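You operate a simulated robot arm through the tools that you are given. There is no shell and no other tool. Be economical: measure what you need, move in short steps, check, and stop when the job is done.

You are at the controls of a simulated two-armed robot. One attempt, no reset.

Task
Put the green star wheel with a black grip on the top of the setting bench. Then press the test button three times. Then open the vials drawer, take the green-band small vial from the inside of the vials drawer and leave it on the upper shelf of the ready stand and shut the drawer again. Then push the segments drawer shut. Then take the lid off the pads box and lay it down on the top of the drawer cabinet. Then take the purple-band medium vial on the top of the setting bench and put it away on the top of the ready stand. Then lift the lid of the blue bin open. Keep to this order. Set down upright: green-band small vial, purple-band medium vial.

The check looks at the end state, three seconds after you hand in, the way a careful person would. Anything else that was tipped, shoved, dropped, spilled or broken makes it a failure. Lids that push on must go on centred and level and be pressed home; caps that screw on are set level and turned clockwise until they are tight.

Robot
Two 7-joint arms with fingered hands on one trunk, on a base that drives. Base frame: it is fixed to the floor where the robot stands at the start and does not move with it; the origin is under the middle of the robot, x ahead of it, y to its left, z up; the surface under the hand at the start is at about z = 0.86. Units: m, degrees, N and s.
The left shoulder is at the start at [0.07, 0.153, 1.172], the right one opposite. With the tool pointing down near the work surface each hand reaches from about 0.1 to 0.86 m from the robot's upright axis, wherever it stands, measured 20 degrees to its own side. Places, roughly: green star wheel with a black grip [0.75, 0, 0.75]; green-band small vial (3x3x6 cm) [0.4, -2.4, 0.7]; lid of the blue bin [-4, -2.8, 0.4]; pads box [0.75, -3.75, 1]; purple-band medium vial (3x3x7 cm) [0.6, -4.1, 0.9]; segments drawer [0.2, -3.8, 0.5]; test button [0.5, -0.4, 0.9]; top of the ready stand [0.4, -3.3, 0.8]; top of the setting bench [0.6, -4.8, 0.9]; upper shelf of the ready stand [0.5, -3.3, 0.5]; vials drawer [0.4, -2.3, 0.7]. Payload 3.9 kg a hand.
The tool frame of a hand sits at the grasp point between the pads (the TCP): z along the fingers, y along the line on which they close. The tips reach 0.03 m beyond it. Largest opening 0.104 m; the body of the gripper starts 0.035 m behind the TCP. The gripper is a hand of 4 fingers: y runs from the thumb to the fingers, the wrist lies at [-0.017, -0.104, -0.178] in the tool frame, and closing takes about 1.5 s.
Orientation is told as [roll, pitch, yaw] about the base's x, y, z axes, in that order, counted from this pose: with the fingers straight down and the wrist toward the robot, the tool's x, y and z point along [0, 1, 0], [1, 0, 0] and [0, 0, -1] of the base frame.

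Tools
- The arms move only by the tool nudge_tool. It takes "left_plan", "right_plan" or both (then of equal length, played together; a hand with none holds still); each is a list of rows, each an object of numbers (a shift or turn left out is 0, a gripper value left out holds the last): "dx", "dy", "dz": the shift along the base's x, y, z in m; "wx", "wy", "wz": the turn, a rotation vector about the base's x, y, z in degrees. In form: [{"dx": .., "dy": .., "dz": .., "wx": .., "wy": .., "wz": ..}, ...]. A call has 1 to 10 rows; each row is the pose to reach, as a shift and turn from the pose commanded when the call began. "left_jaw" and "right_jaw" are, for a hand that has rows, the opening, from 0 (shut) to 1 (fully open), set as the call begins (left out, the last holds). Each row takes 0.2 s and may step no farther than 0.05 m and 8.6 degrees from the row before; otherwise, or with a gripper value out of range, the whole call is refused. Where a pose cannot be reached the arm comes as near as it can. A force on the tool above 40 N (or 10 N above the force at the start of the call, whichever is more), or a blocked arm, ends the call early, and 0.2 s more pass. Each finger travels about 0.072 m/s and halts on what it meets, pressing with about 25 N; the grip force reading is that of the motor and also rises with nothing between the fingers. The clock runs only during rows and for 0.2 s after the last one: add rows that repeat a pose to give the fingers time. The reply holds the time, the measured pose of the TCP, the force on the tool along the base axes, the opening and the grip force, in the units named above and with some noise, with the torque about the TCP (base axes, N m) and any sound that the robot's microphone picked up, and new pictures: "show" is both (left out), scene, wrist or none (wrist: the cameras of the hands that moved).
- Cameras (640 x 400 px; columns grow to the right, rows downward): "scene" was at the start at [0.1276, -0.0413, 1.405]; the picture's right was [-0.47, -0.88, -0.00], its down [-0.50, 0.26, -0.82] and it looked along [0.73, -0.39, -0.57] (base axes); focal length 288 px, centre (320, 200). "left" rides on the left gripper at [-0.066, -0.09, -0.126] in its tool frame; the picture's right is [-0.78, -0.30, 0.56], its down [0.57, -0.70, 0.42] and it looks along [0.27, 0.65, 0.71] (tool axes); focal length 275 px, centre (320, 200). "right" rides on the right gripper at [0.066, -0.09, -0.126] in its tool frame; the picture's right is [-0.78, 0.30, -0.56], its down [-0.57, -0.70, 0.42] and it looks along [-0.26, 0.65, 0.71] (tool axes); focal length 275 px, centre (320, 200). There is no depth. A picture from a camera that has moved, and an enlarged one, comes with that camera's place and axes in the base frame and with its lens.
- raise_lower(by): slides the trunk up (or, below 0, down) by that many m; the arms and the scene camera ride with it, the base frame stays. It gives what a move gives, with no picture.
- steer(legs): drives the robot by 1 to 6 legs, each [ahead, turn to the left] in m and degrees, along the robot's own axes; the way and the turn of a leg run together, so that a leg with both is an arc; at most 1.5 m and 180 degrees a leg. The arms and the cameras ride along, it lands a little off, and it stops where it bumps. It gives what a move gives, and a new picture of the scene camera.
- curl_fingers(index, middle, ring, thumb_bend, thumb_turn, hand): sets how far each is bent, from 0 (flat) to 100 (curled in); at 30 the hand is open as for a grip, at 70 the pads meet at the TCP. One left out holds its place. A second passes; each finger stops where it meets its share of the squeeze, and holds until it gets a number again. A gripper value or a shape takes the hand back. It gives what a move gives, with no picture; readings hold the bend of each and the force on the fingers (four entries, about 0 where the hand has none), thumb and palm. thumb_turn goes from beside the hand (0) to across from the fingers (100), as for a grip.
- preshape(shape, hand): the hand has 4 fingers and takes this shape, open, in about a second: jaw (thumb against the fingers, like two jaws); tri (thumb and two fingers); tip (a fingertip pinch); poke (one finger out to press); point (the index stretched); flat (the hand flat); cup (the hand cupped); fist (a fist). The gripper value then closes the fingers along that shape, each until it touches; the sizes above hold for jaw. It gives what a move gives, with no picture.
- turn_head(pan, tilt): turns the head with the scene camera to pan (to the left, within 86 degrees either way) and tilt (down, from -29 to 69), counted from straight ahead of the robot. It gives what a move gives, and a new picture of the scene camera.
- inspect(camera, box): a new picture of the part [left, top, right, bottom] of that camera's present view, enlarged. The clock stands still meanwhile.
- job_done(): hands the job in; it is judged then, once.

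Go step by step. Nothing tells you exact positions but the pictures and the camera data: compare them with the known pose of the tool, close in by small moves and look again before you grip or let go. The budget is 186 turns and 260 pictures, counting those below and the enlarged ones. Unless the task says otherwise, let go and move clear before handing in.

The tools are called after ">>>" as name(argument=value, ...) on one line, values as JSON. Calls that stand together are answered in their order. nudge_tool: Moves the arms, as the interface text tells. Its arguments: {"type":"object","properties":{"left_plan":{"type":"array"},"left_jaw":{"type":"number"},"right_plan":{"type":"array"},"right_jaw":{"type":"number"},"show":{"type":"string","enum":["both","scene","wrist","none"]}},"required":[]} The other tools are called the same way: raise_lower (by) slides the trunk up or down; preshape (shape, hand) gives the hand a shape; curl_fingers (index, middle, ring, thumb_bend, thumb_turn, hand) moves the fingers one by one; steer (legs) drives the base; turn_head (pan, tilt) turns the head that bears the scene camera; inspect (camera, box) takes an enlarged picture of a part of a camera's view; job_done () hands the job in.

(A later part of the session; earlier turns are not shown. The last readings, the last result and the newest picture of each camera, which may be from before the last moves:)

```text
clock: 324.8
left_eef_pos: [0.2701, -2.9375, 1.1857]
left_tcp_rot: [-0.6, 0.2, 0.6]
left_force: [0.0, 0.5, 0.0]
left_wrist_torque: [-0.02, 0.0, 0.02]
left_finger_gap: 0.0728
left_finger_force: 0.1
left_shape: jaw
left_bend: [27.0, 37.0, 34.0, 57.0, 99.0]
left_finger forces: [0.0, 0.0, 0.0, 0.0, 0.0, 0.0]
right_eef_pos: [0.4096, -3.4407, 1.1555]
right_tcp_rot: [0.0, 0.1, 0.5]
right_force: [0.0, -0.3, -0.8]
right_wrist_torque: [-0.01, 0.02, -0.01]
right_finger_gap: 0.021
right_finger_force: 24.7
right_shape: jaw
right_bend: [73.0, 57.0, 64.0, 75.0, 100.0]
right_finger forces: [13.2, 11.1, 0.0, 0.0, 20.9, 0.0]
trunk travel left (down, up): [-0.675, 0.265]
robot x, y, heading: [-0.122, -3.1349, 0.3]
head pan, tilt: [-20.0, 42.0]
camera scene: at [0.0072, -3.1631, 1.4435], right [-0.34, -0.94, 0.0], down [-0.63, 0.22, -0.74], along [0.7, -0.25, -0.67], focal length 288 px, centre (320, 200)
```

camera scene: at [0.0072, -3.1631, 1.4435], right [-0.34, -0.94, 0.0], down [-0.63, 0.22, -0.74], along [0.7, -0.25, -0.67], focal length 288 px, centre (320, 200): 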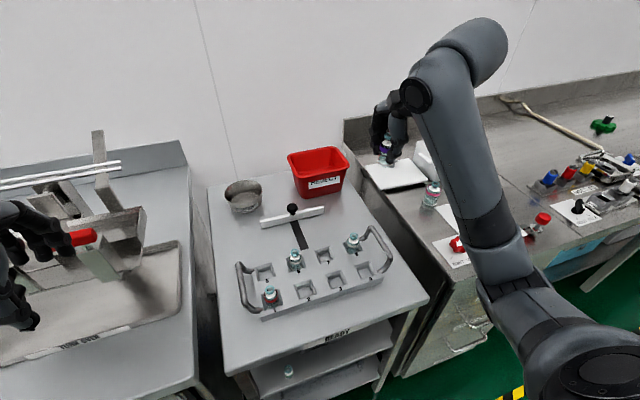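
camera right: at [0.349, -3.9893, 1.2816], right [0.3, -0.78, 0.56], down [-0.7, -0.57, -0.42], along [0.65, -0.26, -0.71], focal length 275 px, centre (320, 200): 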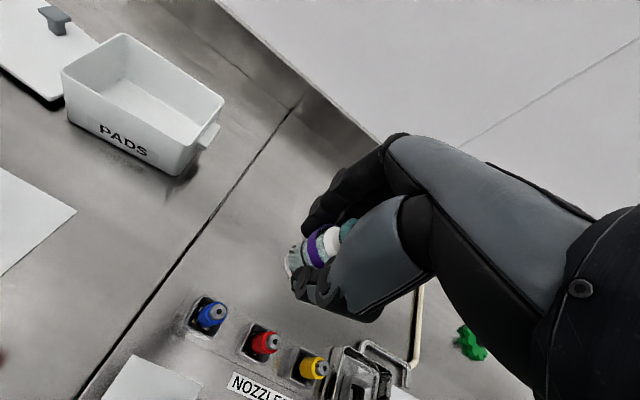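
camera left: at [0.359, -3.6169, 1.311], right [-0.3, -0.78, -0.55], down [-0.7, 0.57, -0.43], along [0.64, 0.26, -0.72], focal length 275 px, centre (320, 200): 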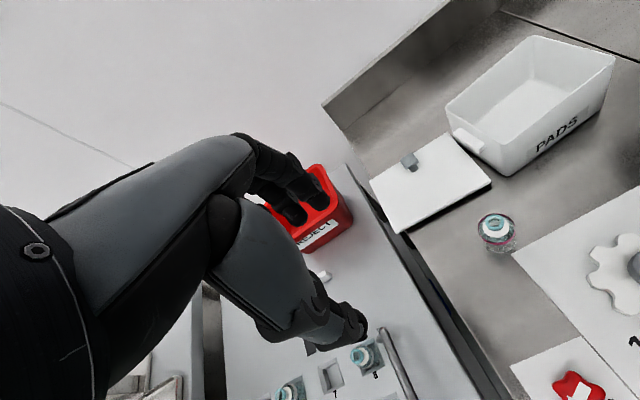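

I'll move over (0.575, -3.452) and lower partway to check with the wrist camera.

>>> nudge_tool(right_plan=[{"dx": 0.04}, {"dx": 0.08}, {"dx": 0.12}, {"dx": 0.165, "dy": -0.012}, {"dx": 0.165, "dy": -0.012, "dz": -0.04}, {"dx": 0.165, "dy": -0.012, "dz": -0.08}, {"dx": 0.165, "dy": -0.012, "dz": -0.12}, {"dx": 0.165, "dy": -0.012, "dz": -0.16}], show="both")

>>> inspect(camera="scene", box=[200, 110, 450, 330])

```text
clock: 326.6
left_eef_pos: [0.2708, -2.9382, 1.1858]
left_tcp_rot: [-0.6, 0.3, 0.7]
left_force: [0.1, 1.1, -0.3]
left_wrist_torque: [0.03, 0.02, -0.01]
left_finger_gap: 0.0727
left_finger_force: 0.1
left_shape: jaw
left_bend: [27.0, 37.0, 34.0, 57.0, 99.0]
left_finger forces: [0.1, 0.0, 0.1, 0.1, 0.0, 0.0]
right_eef_pos: [0.5732, -3.4538, 0.995]
right_tcp_rot: [-0.1, 0.1, 0.6]
right_force: [-0.6, -0.2, 0.1]
right_wrist_torque: [-0.02, -0.01, 0.01]
right_finger_gap: 0.0208
right_finger_force: 25.0
right_shape: jaw
right_bend: [73.0, 57.0, 64.0, 75.0, 100.0]
right_finger forces: [13.1, 11.1, 0.0, 0.0, 20.8, 0.0]
trunk travel left (down, up): [-0.675, 0.265]
robot x, y, heading: [-0.1229, -3.1332, 0.2]
head pan, tilt: [-20.0, 42.0]
camera scene: at [0.0066, -3.1637, 1.4436], right [-0.34, -0.94, 0.0], down [-0.63, 0.23, -0.74], along [0.7, -0.25, -0.67], focal length 288 px, centre (320, 200)
camera right: at [0.4837, -3.3877, 1.1201], right [0.3, -0.77, 0.56], down [-0.7, -0.58, -0.42], along [0.65, -0.26, -0.71], focal length 275 px, centre (320, 200)
```

scene: 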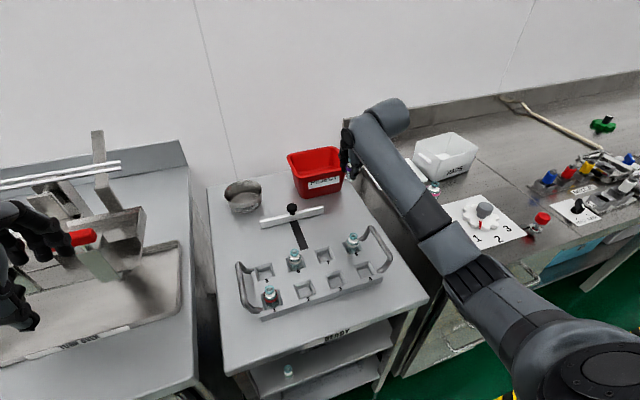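
right: 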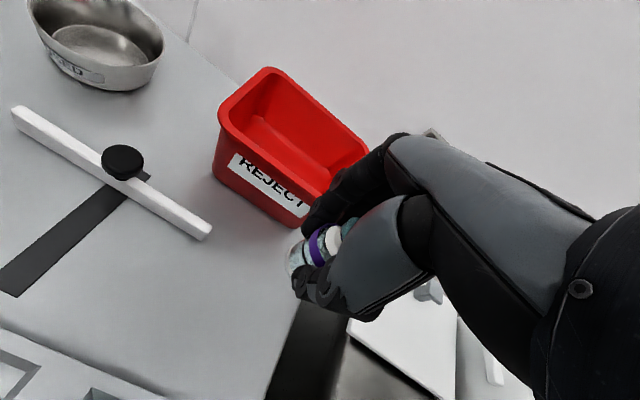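

```text
1.82 times, centred on (325, 220) of scene
camera zoom: at [0.0066, -3.1637, 1.4436], right [-0.34, -0.94, 0.0], down [-0.63, 0.23, -0.74], along [0.7, -0.25, -0.67], focal length 524 px, centre (311, 164)
```

zoom: 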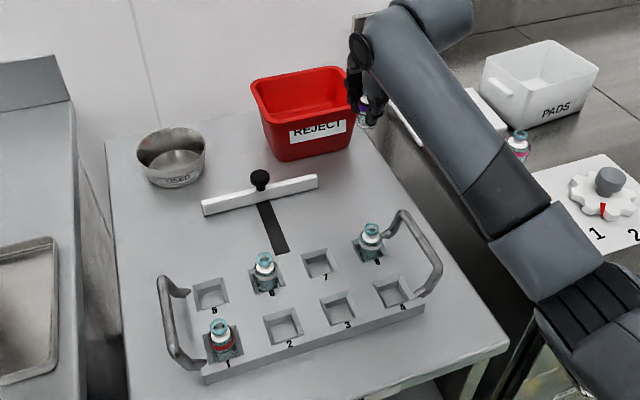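

The spot directly below is free surface, 6-8 cm from the stand edge, bar and bin. I'll descend.

>>> nudge_tool(right_plan=[{"dz": -0.04}, {"dz": -0.075}, {"dz": -0.1}, {"dz": -0.12}], show="wrist")

>>> inspect(camera="right", box=[150, 120, 450, 380])

```text
clock: 327.6
left_eef_pos: [0.2708, -2.9386, 1.1854]
left_tcp_rot: [-0.5, 0.2, 0.5]
left_force: [-0.1, 0.3, -1.0]
left_wrist_torque: [-0.01, 0.02, -0.05]
left_finger_gap: 0.0729
left_finger_force: 0.1
left_shape: jaw
left_bend: [27.0, 37.0, 34.0, 57.0, 99.0]
left_finger forces: [0.0, 0.0, 0.1, 0.1, 0.0, 0.0]
right_eef_pos: [0.5727, -3.453, 0.8746]
right_tcp_rot: [0.0, 0.1, 0.6]
right_force: [-0.3, -0.3, -0.7]
right_wrist_torque: [0.05, -0.02, 0.02]
right_finger_gap: 0.0209
right_finger_force: 25.1
right_shape: jaw
right_bend: [73.0, 57.0, 64.0, 75.0, 100.0]
right_finger forces: [13.0, 11.1, 0.0, 0.0, 20.9, 0.0]
trunk travel left (down, up): [-0.675, 0.265]
robot x, y, heading: [-0.1216, -3.1353, 0.6]
head pan, tilt: [-20.0, 42.0]
camera right: at [0.4839, -3.3869, 1.0004], right [0.3, -0.77, 0.56], down [-0.7, -0.58, -0.42], along [0.65, -0.26, -0.71], focal length 275 px, centre (320, 200)
```

right: 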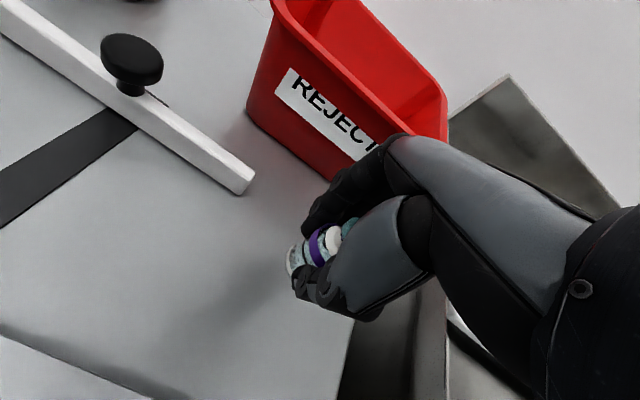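

```text
1.54 times, centred on (300, 250) of right
camera zoom: at [0.4839, -3.3869, 1.0004], right [0.3, -0.77, 0.56], down [-0.7, -0.58, -0.42], along [0.65, -0.26, -0.71], focal length 424 px, centre (351, 123)
```

zoom: 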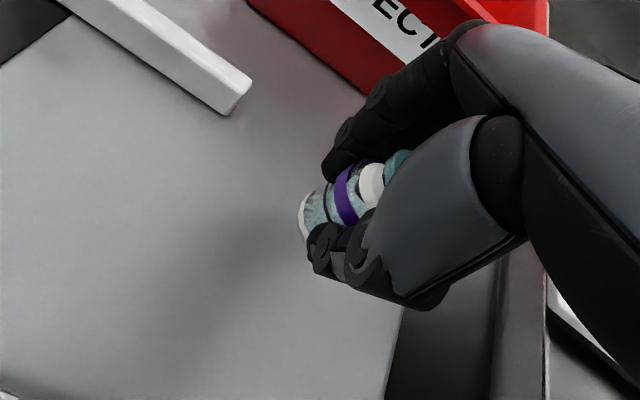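

>>> nudge_tool(right_plan=[{"dz": -0.008}, {"dz": -0.014}, {"dz": -0.019}, {"dz": -0.023}], show="none")

```text
clock: 328.6
left_eef_pos: [0.271, -2.9373, 1.1865]
left_tcp_rot: [-0.6, 0.3, 0.6]
left_force: [-0.1, 0.3, -0.2]
left_wrist_torque: [0.0, -0.02, 0.06]
left_finger_gap: 0.0725
left_finger_force: 0.1
left_shape: jaw
left_bend: [27.0, 37.0, 34.0, 57.0, 99.0]
left_finger forces: [0.0, 0.0, 0.1, 0.0, 0.1, 0.0]
right_eef_pos: [0.5741, -3.4526, 0.8529]
right_tcp_rot: [0.0, 0.2, 0.6]
right_force: [0.7, 0.5, -1.2]
right_wrist_torque: [0.01, -0.03, -0.04]
right_finger_gap: 0.0211
right_finger_force: 24.8
right_shape: jaw
right_bend: [73.0, 57.0, 64.0, 75.0, 100.0]
right_finger forces: [12.9, 11.1, 0.0, 0.1, 20.9, 0.1]
trunk travel left (down, up): [-0.675, 0.265]
robot x, y, heading: [-0.1205, -3.1345, 0.3]
head pan, tilt: [-20.0, 42.0]
```

>>> nudge_tool(right_plan=[{"dz": -0.004}, {"dz": -0.007}, {"dz": -0.01}], show="none")

```text
clock: 329.4
left_eef_pos: [0.27, -2.9378, 1.1871]
left_tcp_rot: [-0.8, 0.3, 0.6]
left_force: [0.2, -1.4, -0.6]
left_wrist_torque: [0.04, 0.01, -0.02]
left_finger_gap: 0.0727
left_finger_force: 0.0
left_shape: jaw
left_bend: [27.0, 37.0, 34.0, 57.0, 99.0]
left_finger forces: [0.0, 0.1, 0.1, 0.0, 0.1, 0.1]
right_eef_pos: [0.5725, -3.4522, 0.8458]
right_tcp_rot: [-0.1, -0.1, 0.7]
right_force: [-0.3, -0.8, 7.9]
right_wrist_torque: [-0.03, -0.12, -0.02]
right_finger_gap: 0.0214
right_finger_force: 25.4
right_shape: jaw
right_bend: [73.0, 57.0, 64.0, 75.0, 100.0]
right_finger forces: [13.1, 11.8, 0.0, 0.1, 22.8, 0.1]
trunk travel left (down, up): [-0.675, 0.265]
robot x, y, heading: [-0.1183, -3.1374, 0.2]
head pan, tilt: [-20.0, 42.0]
```

The vial is touching the stand top (8 N). I'll open the hand.

>>> nudge_tool(right_plan=[{"dz": 0.003}, {"dz": 0.003}, {"dz": 0.003}, {"dz": 0.003}, {"dz": 0.003}], right_jaw=0.55, show="wrist")

>>> nudge_tool(right_plan=[{"dz": 0.02}, {"dz": 0.045}, {"dz": 0.08}, {"dz": 0.12}, {"dz": 0.16}, {"dz": 0.2}, {"dz": 0.24}, {"dz": 0.27}], show="both")

>>> inspect(camera="right", box=[120, 120, 420, 380])

```text
clock: 330.6
left_eef_pos: [0.2711, -2.9375, 1.1854]
left_tcp_rot: [-0.5, 0.3, 0.5]
left_force: [0.5, -0.5, -0.3]
left_wrist_torque: [-0.01, 0.01, -0.01]
left_finger_gap: 0.073
left_finger_force: 0.0
left_shape: jaw
left_bend: [27.0, 37.0, 34.0, 57.0, 99.0]
left_finger forces: [0.0, 0.0, 0.0, 0.0, 0.1, 0.0]
right_eef_pos: [0.5728, -3.4525, 0.8456]
right_tcp_rot: [0.0, 0.0, 0.6]
right_force: [0.4, -0.4, 0.3]
right_wrist_torque: [0.03, 0.04, 0.0]
right_finger_gap: 0.0565
right_finger_force: 0.1
right_shape: jaw
right_bend: [73.0, 43.0, 39.0, 66.0, 99.0]
right_finger forces: [0.1, 0.1, 0.0, 0.0, 0.0, 0.0]
trunk travel left (down, up): [-0.675, 0.265]
robot x, y, heading: [-0.1214, -3.1325, 0.4]
head pan, tilt: [-20.0, 42.0]
camera right: at [0.4837, -3.3871, 0.9708], right [0.3, -0.77, 0.56], down [-0.7, -0.58, -0.42], along [0.65, -0.26, -0.71], focal length 275 px, centre (320, 200)
```

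right: 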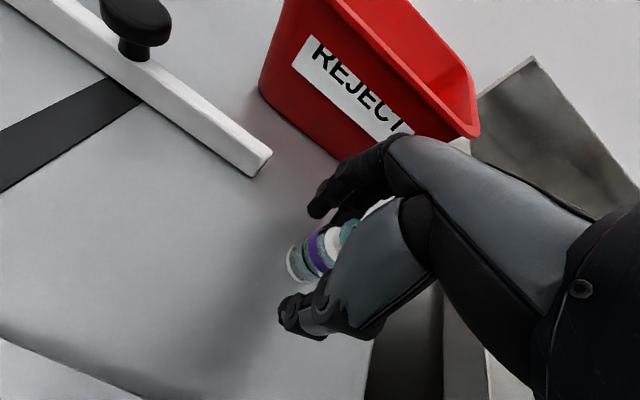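

```text
clock: 332.4
left_eef_pos: [0.2694, -2.9375, 1.1853]
left_tcp_rot: [-0.7, 0.3, 0.6]
left_force: [0.2, 0.1, 0.3]
left_wrist_torque: [0.02, 0.02, -0.03]
left_finger_gap: 0.0727
left_finger_force: 0.0
left_shape: jaw
left_bend: [27.0, 37.0, 34.0, 57.0, 99.0]
left_finger forces: [0.0, 0.0, 0.0, 0.0, 0.1, 0.0]
right_eef_pos: [0.5708, -3.4504, 1.1167]
right_tcp_rot: [0.0, 0.0, 0.5]
right_force: [-0.5, 0.4, 0.5]
right_wrist_torque: [0.02, 0.01, -0.03]
right_finger_gap: 0.0565
right_finger_force: 0.0
right_shape: jaw
right_bend: [73.0, 42.0, 39.0, 66.0, 99.0]
right_finger forces: [0.0, 0.0, 0.0, 0.0, 0.0, 0.0]
trunk travel left (down, up): [-0.675, 0.265]
robot x, y, heading: [-0.1206, -3.1369, 0.4]
head pan, tilt: [-20.0, 42.0]
camera scene: at [0.0063, -3.1627, 1.4435], right [-0.34, -0.94, 0.0], down [-0.63, 0.22, -0.74], along [0.7, -0.25, -0.67], focal length 288 px, centre (320, 200)
camera right: at [0.4816, -3.3853, 1.2417], right [0.3, -0.77, 0.56], down [-0.7, -0.58, -0.42], along [0.65, -0.26, -0.72], focal length 275 px, centre (320, 200)
```

scene: 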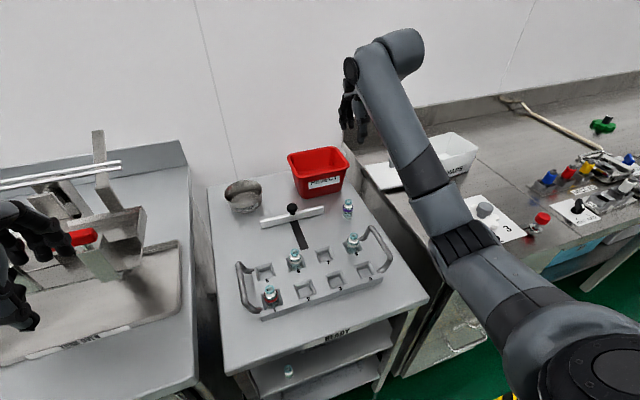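
right: 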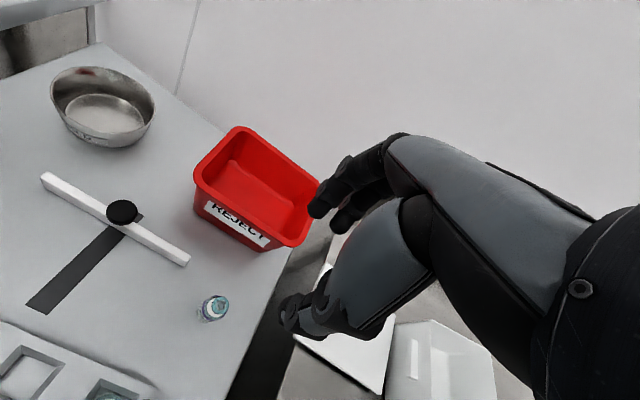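

```text
1.54 times, centred on (270, 250) of right
camera zoom: at [0.4816, -3.3853, 1.2417], right [0.3, -0.77, 0.56], down [-0.7, -0.58, -0.42], along [0.65, -0.26, -0.72], focal length 424 px, centre (397, 123)
```

zoom: 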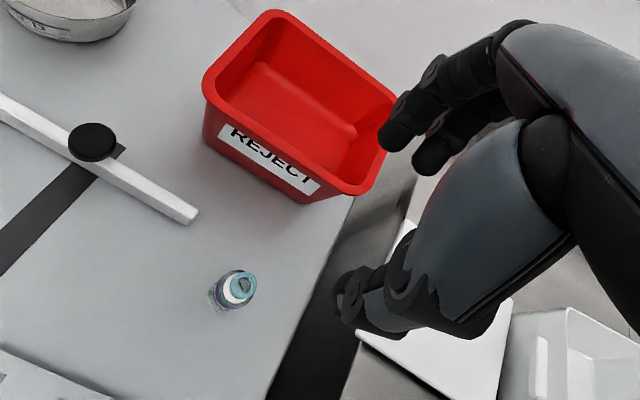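

The purple vial stands upright on the stand top. Now to the blue bin near (-4, -2.8): I'll retract, leave the aisle northwards, and look west for a route.

>>> nudge_tool(right_plan=[{"dx": -0.04, "dz": 0.02}, {"dx": -0.08, "dz": 0.04}, {"dx": -0.12, "dz": 0.04}, {"dx": -0.16, "dz": 0.04}, {"dx": -0.2, "dz": 0.04}], right_jaw=1, show="none")

>>> steer(legs=[[-0.36, 0], [0, 90.5], [1.4, 0], [1.4, 0], [0, 90]])

```text
clock: 333.6
left_eef_pos: [0.2694, -2.9401, 1.1861]
left_tcp_rot: [-0.7, 0.2, 0.5]
left_force: [-0.1, 0.0, 0.6]
left_wrist_torque: [0.02, -0.02, 0.02]
left_finger_gap: 0.0725
left_finger_force: 0.1
left_shape: jaw
left_bend: [27.0, 37.0, 34.0, 57.0, 99.0]
left_finger forces: [0.0, 0.0, 0.0, 0.0, 0.1, 0.0]
right_eef_pos: [0.3687, -3.4531, 1.1562]
right_tcp_rot: [0.0, 0.1, 0.5]
right_force: [0.1, 1.0, 0.0]
right_wrist_torque: [0.01, -0.02, 0.01]
right_finger_gap: 0.1035
right_finger_force: 0.1
right_shape: jaw
right_bend: [30.0, 30.0, 30.0, 30.0, 97.0]
right_finger forces: [0.0, 0.1, 0.1, 0.0, 0.0, 0.0]
trunk travel left (down, up): [-0.675, 0.265]
robot x, y, heading: [-0.1195, -3.135, 0.1]
head pan, tilt: [-20.0, 42.0]
```

```text
clock: 356.8
left_eef_pos: [-0.9449, -0.5622, 1.1858]
left_tcp_rot: [-0.6, 0.3, -176.8]
left_force: [-0.5, -0.5, -0.3]
left_wrist_torque: [0.0, -0.01, -0.01]
left_finger_gap: 0.0726
left_finger_force: 0.1
left_shape: jaw
left_bend: [27.0, 37.0, 34.0, 57.0, 99.0]
left_finger forces: [0.1, 0.0, 0.0, 0.0, 0.0, 0.0]
right_eef_pos: [-1.0683, -0.0536, 1.1552]
right_tcp_rot: [0.1, 0.2, -176.8]
right_force: [0.3, 0.7, 0.7]
right_wrist_torque: [-0.01, 0.0, 0.02]
right_finger_gap: 0.104
right_finger_force: 0.1
right_shape: jaw
right_bend: [30.0, 30.0, 30.0, 30.0, 97.0]
right_finger forces: [0.0, 0.0, 0.1, 0.0, 0.1, 0.0]
trunk travel left (down, up): [-0.675, 0.265]
robot x, y, heading: [-0.5611, -0.3457, -177.1]
head pan, tilt: [-20.0, 42.0]
camera scene: at [-0.6923, -0.3253, 1.4436], right [0.29, 0.96, 0.0], down [0.64, -0.2, -0.74], along [-0.71, 0.22, -0.67], focal length 288 px, centre (320, 200)
```

scene: 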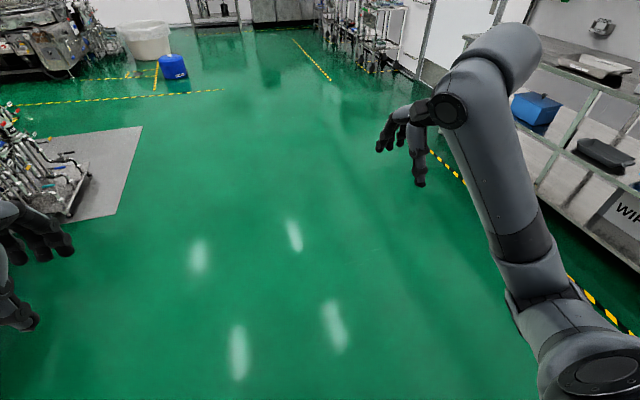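

I see a clear floor. A blue box shows in the distance, but the hint puts the bin at (-4, -2.8), so I'll look further left.

>>> turn_head(pan=35, tilt=22)

```text
clock: 358.1
left_eef_pos: [-0.9444, -0.5627, 1.1853]
left_tcp_rot: [-0.6, 0.4, -176.8]
left_force: [-0.5, 0.1, 0.2]
left_wrist_torque: [0.03, 0.0, 0.03]
left_finger_gap: 0.0727
left_finger_force: 0.1
left_shape: jaw
left_bend: [27.0, 37.0, 34.0, 57.0, 99.0]
left_finger forces: [0.0, 0.0, 0.0, 0.1, 0.0, 0.0]
right_eef_pos: [-1.0691, -0.0541, 1.1569]
right_tcp_rot: [-0.1, 0.1, -177.0]
right_force: [0.1, 0.1, 1.0]
right_wrist_torque: [-0.03, -0.03, -0.02]
right_finger_gap: 0.1036
right_finger_force: 0.0
right_shape: jaw
right_bend: [30.0, 30.0, 30.0, 30.0, 97.0]
right_finger forces: [0.1, 0.0, 0.0, 0.0, 0.1, 0.0]
trunk travel left (down, up): [-0.675, 0.265]
robot x, y, heading: [-0.5596, -0.3471, -177.1]
head pan, tilt: [35.0, 22.0]
camera scene: at [-0.6857, -0.4071, 1.4746], right [-0.61, 0.79, 0.0], down [0.3, 0.23, -0.93], along [-0.73, -0.57, -0.38], focal length 288 px, centre (320, 200)
```

scene: 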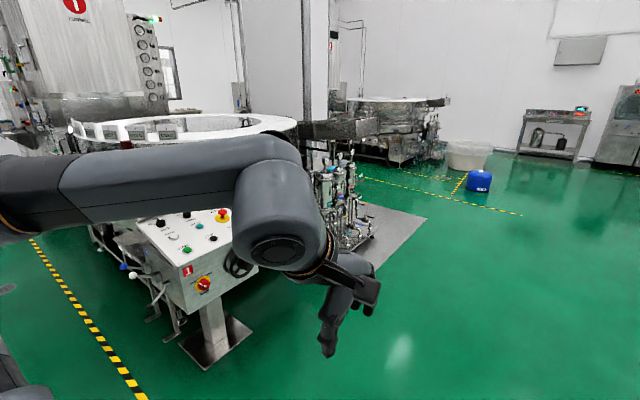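

The hinted spot is hidden behind the machines. I'll drive west along the open floor and look south.

>>> steer(legs=[[1.5, -2], [1.3, 0]])

>>> turn_head(pan=60, tilt=22)

```text
clock: 371.7
left_eef_pos: [-3.7698, -0.5711, 1.1866]
left_tcp_rot: [-0.6, 0.3, 179.4]
left_force: [0.6, -0.6, -1.3]
left_wrist_torque: [0.02, 0.01, 0.0]
left_finger_gap: 0.0725
left_finger_force: 0.0
left_shape: jaw
left_bend: [27.0, 37.0, 34.0, 57.0, 99.0]
left_finger forces: [0.1, 0.0, 0.1, 0.0, 0.1, 0.0]
right_eef_pos: [-3.8606, -0.0555, 1.1563]
right_tcp_rot: [0.0, 0.1, 179.4]
right_force: [0.3, 0.5, 0.4]
right_wrist_torque: [-0.02, 0.0, 0.0]
right_finger_gap: 0.1038
right_finger_force: 0.2
right_shape: jaw
right_bend: [30.0, 30.0, 30.0, 30.0, 97.0]
right_finger forces: [0.0, 0.1, 0.0, 0.0, 0.0, 0.0]
trunk travel left (down, up): [-0.675, 0.265]
robot x, y, heading: [-3.372, -0.3818, 179.2]
head pan, tilt: [35.0, 22.0]
camera scene: at [-3.5007, -0.4337, 1.4747], right [-0.56, 0.83, 0.0], down [0.31, 0.21, -0.93], along [-0.77, -0.52, -0.37], focal length 288 px, centre (320, 200)
```

scene: 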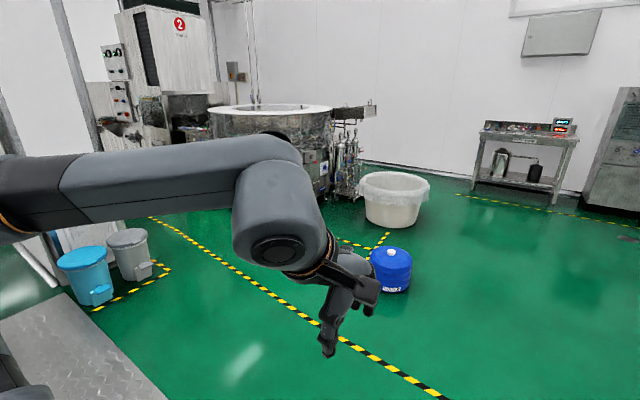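

```text
clock: 372.6
left_eef_pos: [-3.7697, -0.5717, 1.1855]
left_tcp_rot: [-0.6, 0.3, 179.4]
left_force: [-0.1, -0.1, 0.2]
left_wrist_torque: [-0.01, -0.01, 0.0]
left_finger_gap: 0.0727
left_finger_force: 0.0
left_shape: jaw
left_bend: [27.0, 37.0, 34.0, 57.0, 99.0]
left_finger forces: [0.0, 0.0, 0.0, 0.1, 0.0, 0.1]
right_eef_pos: [-3.8615, -0.0561, 1.1557]
right_tcp_rot: [0.0, 0.1, 179.3]
right_force: [0.0, 0.3, 0.2]
right_wrist_torque: [0.0, 0.03, -0.01]
right_finger_gap: 0.104
right_finger_force: 0.1
right_shape: jaw
right_bend: [30.0, 30.0, 30.0, 30.0, 97.0]
right_finger forces: [0.0, 0.0, 0.0, 0.1, 0.0, 0.0]
trunk travel left (down, up): [-0.675, 0.265]
robot x, y, heading: [-3.3716, -0.385, 179.5]
head pan, tilt: [60.0, 22.0]
camera scene: at [-3.4718, -0.4612, 1.4747], right [-0.86, 0.51, 0.0], down [0.19, 0.32, -0.93], along [-0.48, -0.8, -0.37], focal length 288 px, centre (320, 200)
```

scene: 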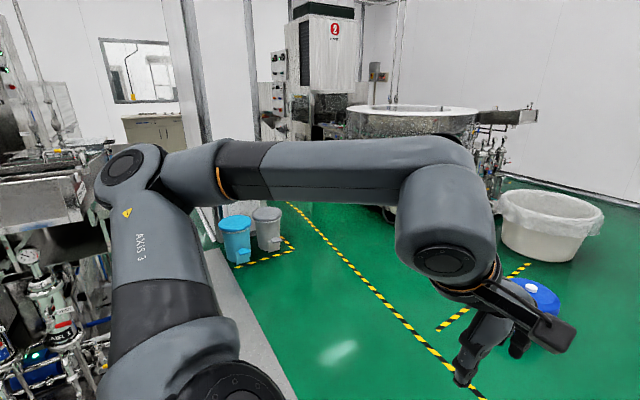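

The light-blue pedal bin is at about (-4.0, -2.75) beside a grey one. I'll drive to (-4.15, -1.9) facing south toward it.

>>> steer(legs=[[0.79, 0], [0, 90], [1.45, 0]])

>>> turn_head(pan=12, tilt=42)

```text
clock: 387.5
left_eef_pos: [-4.0087, -2.2059, 1.1874]
left_tcp_rot: [-0.6, 0.4, -90.1]
left_force: [-0.2, -0.4, -0.1]
left_wrist_torque: [-0.01, 0.01, 0.03]
left_finger_gap: 0.0723
left_finger_force: 0.1
left_shape: jaw
left_bend: [27.0, 37.0, 34.0, 57.0, 99.0]
left_finger forces: [0.0, 0.0, 0.0, 0.0, 0.0, 0.0]
right_eef_pos: [-4.5244, -2.3023, 1.1568]
right_tcp_rot: [0.0, 0.0, -90.2]
right_force: [-0.2, -0.7, 0.2]
right_wrist_torque: [0.01, 0.05, -0.02]
right_finger_gap: 0.1037
right_finger_force: 0.0
right_shape: jaw
right_bend: [30.0, 30.0, 30.0, 30.0, 97.0]
right_finger forces: [0.0, 0.1, 0.0, 0.0, 0.0, 0.1]
trunk travel left (down, up): [-0.675, 0.265]
robot x, y, heading: [-4.2045, -1.8129, -90.4]
head pan, tilt: [60.0, 22.0]
camera scene: at [-4.1226, -1.9087, 1.4747], right [-0.51, -0.86, 0.0], down [-0.32, 0.19, -0.93], along [0.8, -0.47, -0.37], focal length 288 px, centre (320, 200)
```

scene: 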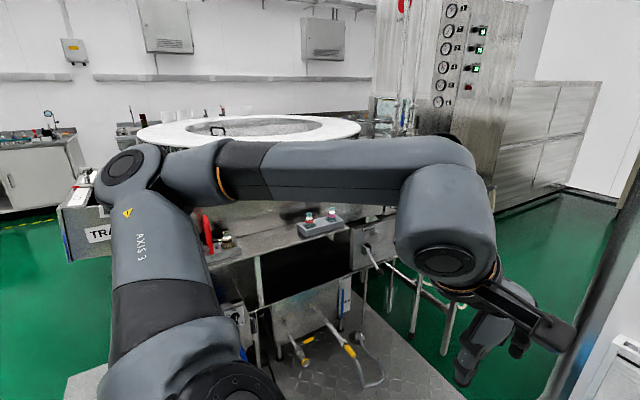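

```text
clock: 388.6
left_eef_pos: [-4.0099, -2.2069, 1.1855]
left_tcp_rot: [-0.5, 0.3, -90.1]
left_force: [-0.6, 0.6, -0.4]
left_wrist_torque: [0.02, 0.03, 0.0]
left_finger_gap: 0.0726
left_finger_force: 0.1
left_shape: jaw
left_bend: [27.0, 37.0, 34.0, 57.0, 99.0]
left_finger forces: [0.0, 0.0, 0.0, 0.0, 0.0, 0.1]
right_eef_pos: [-4.5245, -2.3022, 1.1558]
right_tcp_rot: [0.0, 0.1, -90.2]
right_force: [0.8, 0.1, 0.0]
right_wrist_torque: [0.0, 0.0, -0.04]
right_finger_gap: 0.1037
right_finger_force: 0.0
right_shape: jaw
right_bend: [30.0, 30.0, 30.0, 30.0, 97.0]
right_finger forces: [0.0, 0.0, 0.1, 0.1, 0.1, 0.0]
trunk travel left (down, up): [-0.675, 0.265]
robot x, y, heading: [-4.1992, -1.8126, -90.6]
head pan, tilt: [12.0, 42.0]
camera scene: at [-4.1857, -1.9439, 1.4436], right [-0.98, -0.2, 0.0], down [-0.14, 0.66, -0.74], along [0.15, -0.73, -0.67], focal length 288 px, centre (320, 200)
```

scene: 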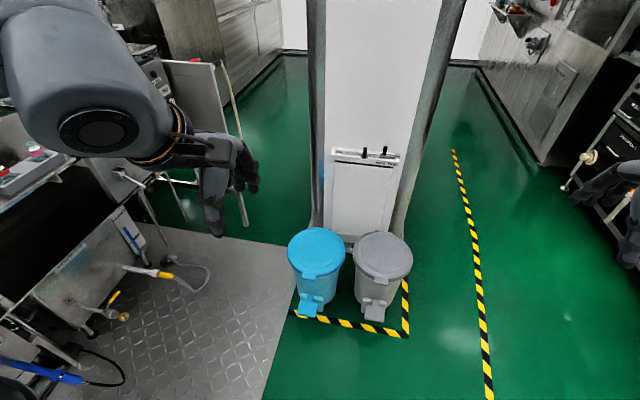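

The bin's lid is centred at about (-4.005, -2.73), with the pedal toward me, so the hinge should be at the far side. I'll zoom in.

>>> inspect(camera="scene", box=[260, 210, 440, 330])

```text
3.33 times, centred on (350, 270) of scene
camera zoom: at [-4.1857, -1.9439, 1.4436], right [-0.98, -0.2, 0.0], down [-0.14, 0.66, -0.74], along [0.15, -0.73, -0.67], focal length 960 px, centre (220, -33)
```

zoom: 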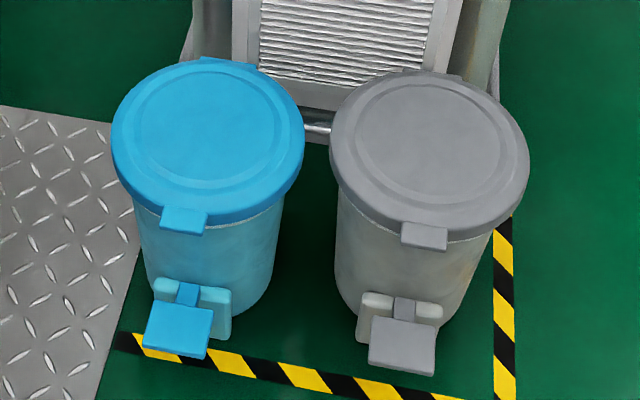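

The lid has a front tab at about (-4.002, -2.62, 0.39) and the hinge is at y -2.87. I'll lower the trunk, pitch the closed left hand forward, and lift the tab from underneath.

>>> raise_lower(by=-0.4)

>>> nudge_tool(left_plan=[{"wx": -7.5, "dy": -0.01}, {"wx": -15, "dy": -0.03}, {"wx": -22.5, "dy": -0.05}, {"wx": -30, "dy": -0.08}, {"wx": -37.5, "dy": -0.1}, {"wx": -45, "dy": -0.12}, {"wx": -52.5, "dy": -0.14}, {"wx": -60, "dy": -0.16}, {"wx": -67.5, "dy": -0.17}, {"wx": -75, "dy": -0.18}], left_jaw=0, show="none")

```text
clock: 392.5
left_eef_pos: [-4.0079, -2.2071, 0.786]
left_tcp_rot: [-0.6, 0.4, -90.1]
left_force: [-0.3, 0.4, 0.2]
left_wrist_torque: [0.01, 0.03, 0.0]
left_finger_gap: 0.0724
left_finger_force: 0.2
left_shape: jaw
left_bend: [27.0, 37.0, 34.0, 57.0, 99.0]
left_finger forces: [0.0, 0.0, 0.1, 0.1, 0.0, 0.0]
right_eef_pos: [-4.5233, -2.3015, 0.7555]
right_tcp_rot: [0.0, 0.2, -90.2]
right_force: [-0.4, 0.6, -0.6]
right_wrist_torque: [0.02, 0.04, -0.03]
right_finger_gap: 0.1037
right_finger_force: 0.0
right_shape: jaw
right_bend: [30.0, 30.0, 30.0, 30.0, 97.0]
right_finger forces: [0.1, 0.0, 0.1, 0.1, 0.1, 0.0]
trunk travel left (down, up): [-0.275, 0.665]
robot x, y, heading: [-4.2008, -1.8138, -90.6]
head pan, tilt: [12.0, 42.0]
```

```text
clock: 394.7
left_eef_pos: [-4.0079, -2.3461, 0.792]
left_tcp_rot: [-0.5, -51.9, -90.3]
left_force: [-0.1, 0.3, -0.5]
left_wrist_torque: [-0.02, -0.01, -0.02]
left_finger_gap: 0.0001
left_finger_force: 25.1
left_shape: jaw
left_bend: [70.0, 70.0, 70.0, 49.0, 100.0]
left_finger forces: [0.0, 0.1, 0.0, 0.0, 0.0, 0.0]
left hand out of reach, approached as far as the arm can: row 7, 8, 9, 10
right_eef_pos: [-4.5245, -2.3016, 0.7561]
right_tcp_rot: [0.0, 0.0, -90.3]
right_force: [-0.5, 0.4, 0.4]
right_wrist_torque: [0.02, -0.01, 0.01]
right_finger_gap: 0.1038
right_finger_force: 0.0
right_shape: jaw
right_bend: [30.0, 30.0, 30.0, 30.0, 97.0]
right_finger forces: [0.0, 0.0, 0.0, 0.0, 0.1, 0.1]
trunk travel left (down, up): [-0.275, 0.665]
robot x, y, heading: [-4.2031, -1.8137, -90.3]
head pan, tilt: [12.0, 42.0]
```

>>> raise_lower(by=-0.27)

>>> nudge_tool(left_plan=[{"dy": -0.03, "dz": 0.02}, {"dy": -0.06, "dz": 0.04, "wx": -4}, {"dy": -0.09, "dz": 0.04, "wx": -8}, {"dy": -0.12, "dz": 0.03, "wx": -12}, {"dy": -0.14, "dz": 0.01, "wx": -16}, {"dy": -0.15, "dz": -0.02, "wx": -20}, {"dy": -0.15, "dz": -0.05, "wx": -24}], left_jaw=0, show="both")

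```text
clock: 397.4
left_eef_pos: [-4.0074, -2.346, 0.5228]
left_tcp_rot: [-0.3, -51.9, -90.3]
left_force: [0.1, -0.4, 1.0]
left_wrist_torque: [0.01, 0.03, -0.02]
left_finger_gap: 0.0001
left_finger_force: 24.9
left_shape: jaw
left_bend: [70.0, 70.0, 70.0, 49.0, 100.0]
left_finger forces: [0.1, 0.0, 0.1, 0.0, 0.1, 0.0]
right_eef_pos: [-4.5251, -2.3016, 0.4858]
right_tcp_rot: [0.0, 0.2, -90.2]
right_force: [0.0, 0.8, -0.3]
right_wrist_torque: [-0.03, 0.0, -0.01]
right_finger_gap: 0.1037
right_finger_force: 0.1
right_shape: jaw
right_bend: [30.0, 30.0, 30.0, 30.0, 97.0]
right_finger forces: [0.0, 0.0, 0.1, 0.1, 0.0, 0.0]
trunk travel left (down, up): [-0.005, 0.935]
robot x, y, heading: [-4.2041, -1.8102, -90.4]
head pan, tilt: [12.0, 42.0]
```

```text
clock: 399.0
left_eef_pos: [-3.9628, -2.4972, 0.4782]
left_tcp_rot: [-1.2, -75.7, -91.7]
left_force: [0.6, 0.0, 0.5]
left_wrist_torque: [0.0, 0.02, 0.0]
left_finger_gap: 0.0
left_finger_force: 25.1
left_shape: jaw
left_bend: [70.0, 70.0, 70.0, 49.0, 100.0]
left_finger forces: [0.1, 0.0, 0.0, 0.1, 0.0, 0.1]
left hand out of reach, approached as far as the arm can: row 2, 3, 4, 5, 6, 7
right_eef_pos: [-4.5252, -2.301, 0.487]
right_tcp_rot: [0.0, 0.1, -90.2]
right_force: [0.1, -0.4, -0.7]
right_wrist_torque: [-0.02, 0.0, -0.03]
right_finger_gap: 0.1037
right_finger_force: 0.1
right_shape: jaw
right_bend: [30.0, 30.0, 30.0, 30.0, 97.0]
right_finger forces: [0.0, 0.0, 0.0, 0.0, 0.1, 0.0]
trunk travel left (down, up): [-0.005, 0.935]
robot x, y, heading: [-4.2007, -1.8104, -90.3]
head pan, tilt: [12.0, 42.0]
camera scene: at [-4.1859, -1.9437, 0.7736], right [-0.98, -0.2, 0.0], down [-0.14, 0.66, -0.74], along [0.15, -0.73, -0.67], focal length 288 px, centre (320, 200)
camera left: at [-4.0203, -2.3501, 0.4218], right [-0.8, -0.43, -0.42], down [0.56, -0.27, -0.79], along [0.22, -0.86, 0.45], focal length 275 px, centre (320, 200)
```

scene: 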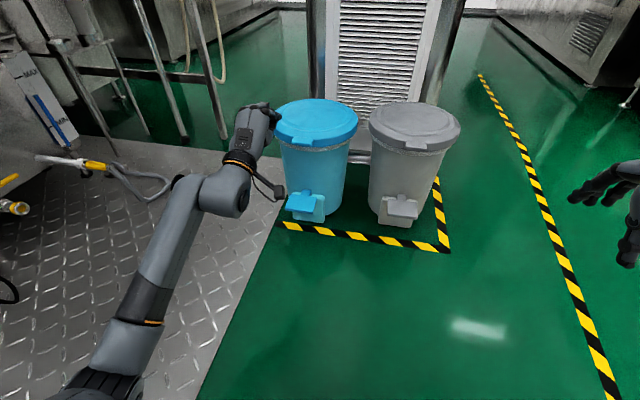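
left: 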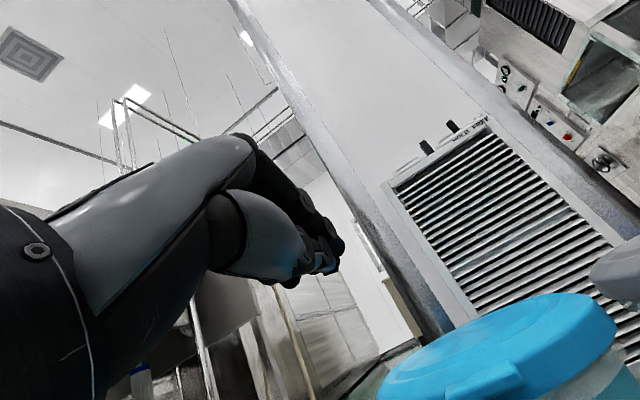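

The hand is pitched -76° and the tab is at about (-4.00, -2.615, 0.357). I'll lower in front of the bin to below tab level.

>>> nudge_tool(left_plan=[{"dx": -0.01, "dz": -0.035}, {"dx": -0.02, "dz": -0.07}, {"dx": -0.03, "dz": -0.105}, {"dx": -0.037, "dz": -0.14}, {"dx": -0.037, "dz": -0.165}], left_jaw=0, show="both")

```text
clock: 400.2
left_eef_pos: [-3.953, -2.5025, 0.3156]
left_tcp_rot: [-3.7, -75.8, -89.6]
left_force: [0.2, 0.8, -0.4]
left_wrist_torque: [0.0, 0.0, 0.04]
left_finger_gap: 0.0001
left_finger_force: 24.9
left_shape: jaw
left_bend: [70.0, 70.0, 70.0, 49.0, 100.0]
left_finger forces: [0.0, 0.0, 0.0, 0.0, 0.0, 0.1]
left hand out of reach, approached as far as the arm can: row 1, 2, 3, 4, 5
right_eef_pos: [-4.5249, -2.3015, 0.4856]
right_tcp_rot: [0.0, 0.1, -90.1]
right_force: [0.0, 0.3, 0.5]
right_wrist_torque: [-0.03, -0.04, 0.01]
right_finger_gap: 0.1037
right_finger_force: 0.0
right_shape: jaw
right_bend: [30.0, 30.0, 30.0, 30.0, 97.0]
right_finger forces: [0.0, 0.1, 0.0, 0.0, 0.1, 0.1]
trunk travel left (down, up): [-0.005, 0.935]
robot x, y, heading: [-4.197, -1.8133, -90.3]
head pan, tilt: [12.0, 42.0]
camera scene: at [-4.186, -1.9437, 0.7736], right [-0.98, -0.2, 0.0], down [-0.13, 0.66, -0.74], along [0.15, -0.73, -0.67], focal length 288 px, centre (320, 200)
camera left: at [-4.0097, -2.3553, 0.2603], right [-0.81, -0.42, -0.41], down [0.55, -0.27, -0.79], along [0.22, -0.86, 0.45], focal length 275 px, centre (320, 200)
```

scene: 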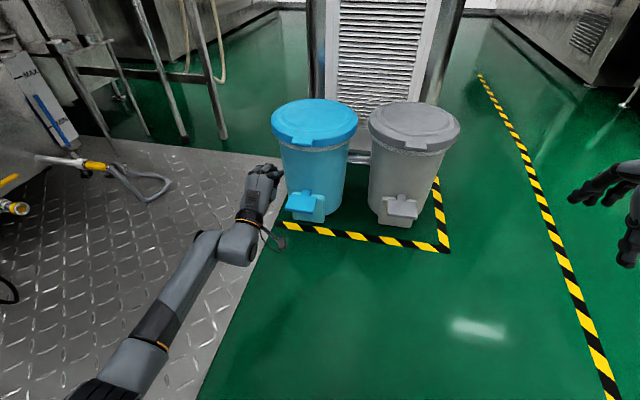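
left: 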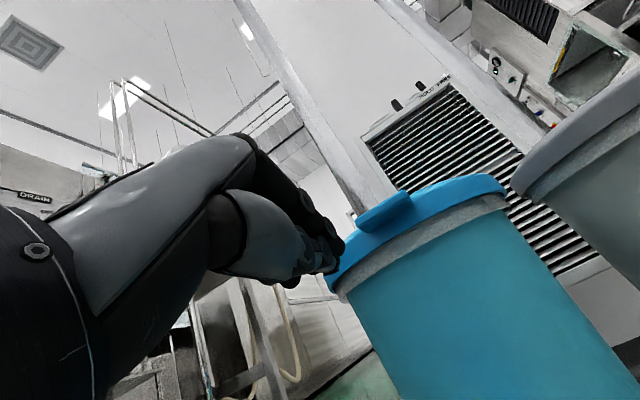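

The tab is at z 0.33-0.35. The hand sits 5 cm to the left of it, so I'll turn the robot 4° right to line up, lower 2 cm, and check.

>>> steer(legs=[[0, -4]])

>>> nudge_tool(left_plan=[{"dz": -0.01}, {"dz": -0.022}], left_jaw=0, show="wrist")

```text
clock: 401.1
left_eef_pos: [-4.0005, -2.5186, 0.3169]
left_tcp_rot: [-3.7, -75.7, -93.5]
left_force: [0.9, -0.2, 0.7]
left_wrist_torque: [0.03, 0.02, 0.01]
left_finger_gap: 0.0
left_finger_force: 25.2
left_shape: jaw
left_bend: [70.0, 70.0, 70.0, 49.0, 100.0]
left_finger forces: [0.1, 0.0, 0.0, 0.0, 0.0, 0.0]
right_eef_pos: [-4.558, -2.2779, 0.4863]
right_tcp_rot: [0.1, 0.0, -94.1]
right_force: [0.8, -0.8, 0.0]
right_wrist_torque: [0.01, 0.0, 0.01]
right_finger_gap: 0.1038
right_finger_force: 0.0
right_shape: jaw
right_bend: [30.0, 30.0, 30.0, 30.0, 97.0]
right_finger forces: [0.1, 0.0, 0.0, 0.0, 0.0, 0.0]
trunk travel left (down, up): [-0.005, 0.935]
robot x, y, heading: [-4.2057, -1.8122, -94.2]
head pan, tilt: [12.0, 42.0]
camera scene: at [-4.1951, -1.9447, 0.7736], right [-0.99, -0.13, 0.0], down [-0.09, 0.66, -0.74], along [0.1, -0.74, -0.67], focal length 288 px, centre (320, 200)
```

scene: 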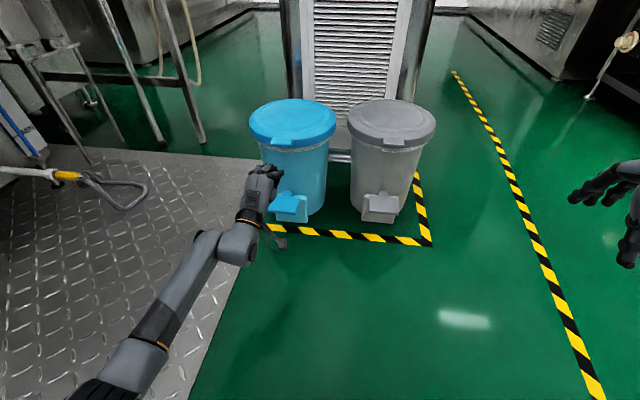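

```text
clock: 401.7
left_eef_pos: [-4.0003, -2.5186, 0.294]
left_tcp_rot: [-4.3, -75.7, -93.0]
left_force: [1.2, -1.3, -0.4]
left_wrist_torque: [-0.02, 0.03, 0.0]
left_finger_gap: 0.0
left_finger_force: 25.0
left_shape: jaw
left_bend: [70.0, 70.0, 70.0, 49.0, 100.0]
left_finger forces: [0.0, 0.0, 0.1, 0.0, 0.0, 0.1]
right_eef_pos: [-4.556, -2.277, 0.4854]
right_tcp_rot: [0.1, 0.2, -94.3]
right_force: [0.3, -0.7, -0.5]
right_wrist_torque: [0.02, 0.02, 0.02]
right_finger_gap: 0.1036
right_finger_force: 0.0
right_shape: jaw
right_bend: [30.0, 30.0, 30.0, 30.0, 97.0]
right_finger forces: [0.0, 0.1, 0.1, 0.0, 0.0, 0.1]
trunk travel left (down, up): [-0.005, 0.935]
robot x, y, heading: [-4.2012, -1.8103, -94.4]
head pan, tilt: [12.0, 42.0]
camera left: at [-4.0475, -2.367, 0.2384], right [-0.84, -0.37, -0.41], down [0.52, -0.31, -0.79], along [0.17, -0.88, 0.45], focal length 275 px, centre (320, 200)
```

left: 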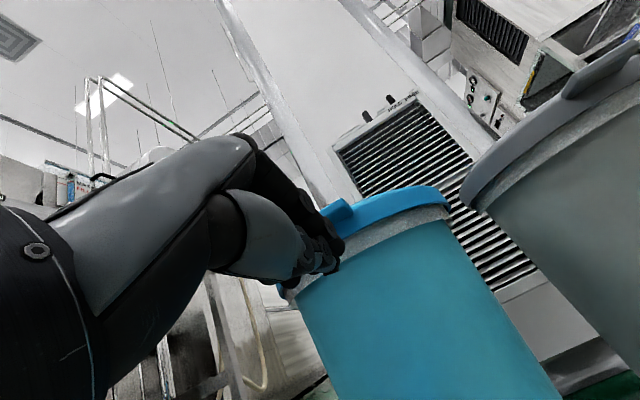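

The hand is lined up below the tab. I'll drive forward 7.5 cm so the fingertips are under it.

>>> steer(legs=[[0.075, 0]])

>>> nudge_tool(left_plan=[{"dz": 0.008}, {"dz": 0.016}, {"dz": 0.024}], left_jaw=0, show="wrist")

```text
clock: 402.7
left_eef_pos: [-4.0065, -2.5933, 0.2942]
left_tcp_rot: [-4.3, -75.7, -93.0]
left_force: [0.1, -0.3, -0.2]
left_wrist_torque: [-0.02, 0.02, -0.05]
left_finger_gap: 0.0001
left_finger_force: 25.1
left_shape: jaw
left_bend: [70.0, 70.0, 70.0, 49.0, 100.0]
left_finger forces: [0.1, 0.0, 0.2, 0.0, 0.0, 0.1]
right_eef_pos: [-4.564, -2.353, 0.485]
right_tcp_rot: [-0.1, 0.0, -94.2]
right_force: [-0.3, 0.6, -0.6]
right_wrist_torque: [0.03, -0.01, 0.01]
right_finger_gap: 0.1038
right_finger_force: 0.2
right_shape: jaw
right_bend: [30.0, 30.0, 30.0, 30.0, 97.0]
right_finger forces: [0.0, 0.0, 0.1, 0.0, 0.0, 0.1]
trunk travel left (down, up): [-0.005, 0.935]
robot x, y, heading: [-4.2113, -1.8856, -94.2]
head pan, tilt: [12.0, 42.0]
camera scene: at [-4.2007, -2.0195, 0.7736], right [-0.99, -0.13, 0.0], down [-0.09, 0.66, -0.74], along [0.1, -0.74, -0.67], focal length 288 px, centre (320, 200)
```

scene: 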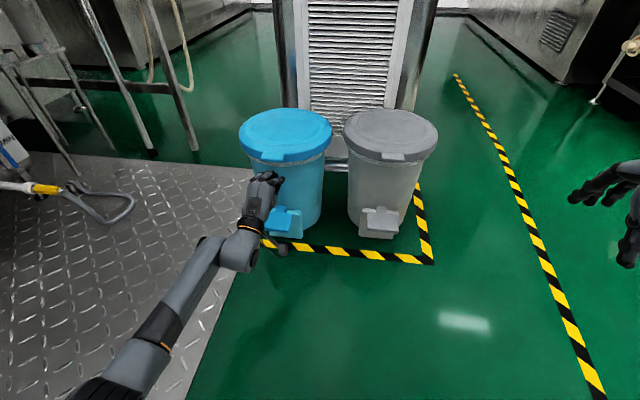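

```text
clock: 403.5
left_eef_pos: [-4.0055, -2.5935, 0.317]
left_tcp_rot: [-4.2, -75.6, -93.0]
left_force: [0.2, 0.8, -0.8]
left_wrist_torque: [0.0, -0.03, 0.0]
left_finger_gap: 0.0
left_finger_force: 25.0
left_shape: jaw
left_bend: [70.0, 70.0, 70.0, 49.0, 100.0]
left_finger forces: [0.1, 0.1, 0.1, 0.0, 0.0, 0.0]
right_eef_pos: [-4.5638, -2.3534, 0.486]
right_tcp_rot: [0.0, 0.0, -94.2]
right_force: [0.1, -0.3, -0.1]
right_wrist_torque: [0.0, 0.01, -0.01]
right_finger_gap: 0.1038
right_finger_force: 0.1
right_shape: jaw
right_bend: [30.0, 30.0, 30.0, 30.0, 97.0]
right_finger forces: [0.1, 0.1, 0.0, 0.0, 0.0, 0.1]
trunk travel left (down, up): [-0.005, 0.935]
robot x, y, heading: [-4.2049, -1.8841, -94.3]
head pan, tilt: [12.0, 42.0]
camera left: at [-4.0531, -2.442, 0.262], right [-0.84, -0.37, -0.41], down [0.52, -0.31, -0.8], along [0.17, -0.88, 0.45], focal length 275 px, centre (320, 200)
```

left: 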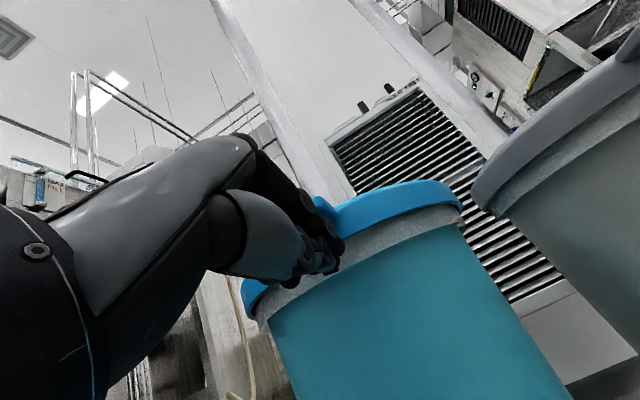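

The fingertips are under the tab, close to the bin wall. I'll lift gently.

>>> nudge_tool(left_plan=[{"dz": 0.01}, {"dz": 0.02}, {"dz": 0.03}, {"dz": 0.04}], left_jaw=0, show="both")

```text
clock: 404.5
left_eef_pos: [-4.0079, -2.5927, 0.3578]
left_tcp_rot: [-4.4, -75.7, -92.9]
left_force: [-1.3, 0.4, -1.0]
left_wrist_torque: [0.02, -0.01, 0.0]
left_finger_gap: 0.0
left_finger_force: 25.4
left_shape: jaw
left_bend: [70.0, 70.0, 70.0, 49.0, 100.0]
left_finger forces: [0.0, 0.9, 0.0, 0.0, 0.0, 0.1]
right_eef_pos: [-4.564, -2.3538, 0.4864]
right_tcp_rot: [-0.1, 0.1, -94.2]
right_force: [0.1, 0.0, 0.4]
right_wrist_torque: [-0.01, 0.0, -0.01]
right_finger_gap: 0.1038
right_finger_force: 0.0
right_shape: jaw
right_bend: [30.0, 30.0, 30.0, 30.0, 97.0]
right_finger forces: [0.0, 0.0, 0.0, 0.0, 0.0, 0.1]
trunk travel left (down, up): [-0.005, 0.935]
robot x, y, heading: [-4.2071, -1.8888, -94.4]
head pan, tilt: [12.0, 42.0]
camera scene: at [-4.2007, -2.0196, 0.7735], right [-0.99, -0.13, 0.0], down [-0.09, 0.66, -0.74], along [0.1, -0.74, -0.67], focal length 288 px, centre (320, 200)
camera left: at [-4.0542, -2.4425, 0.3025], right [-0.84, -0.37, -0.41], down [0.52, -0.31, -0.8], along [0.17, -0.88, 0.45], focal length 275 px, centre (320, 200)
```

scene: 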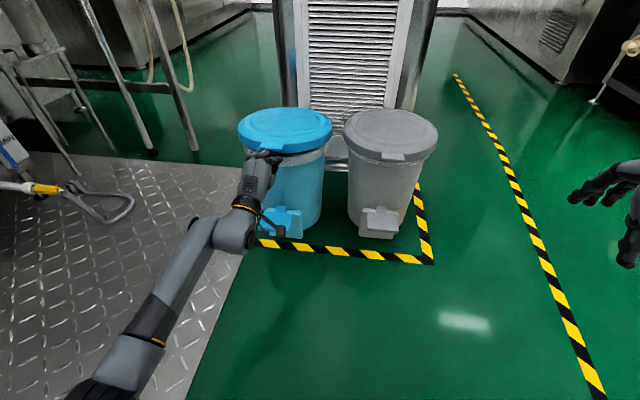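
left: 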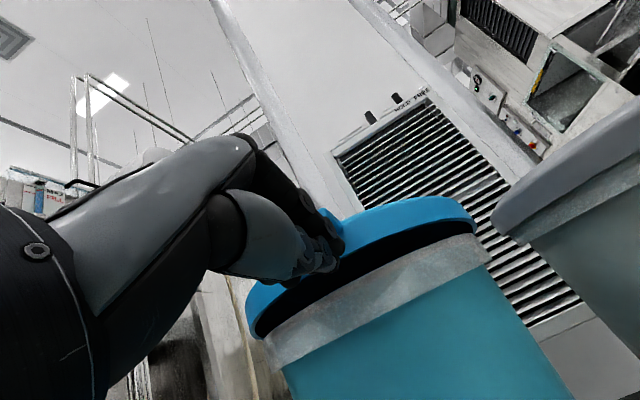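

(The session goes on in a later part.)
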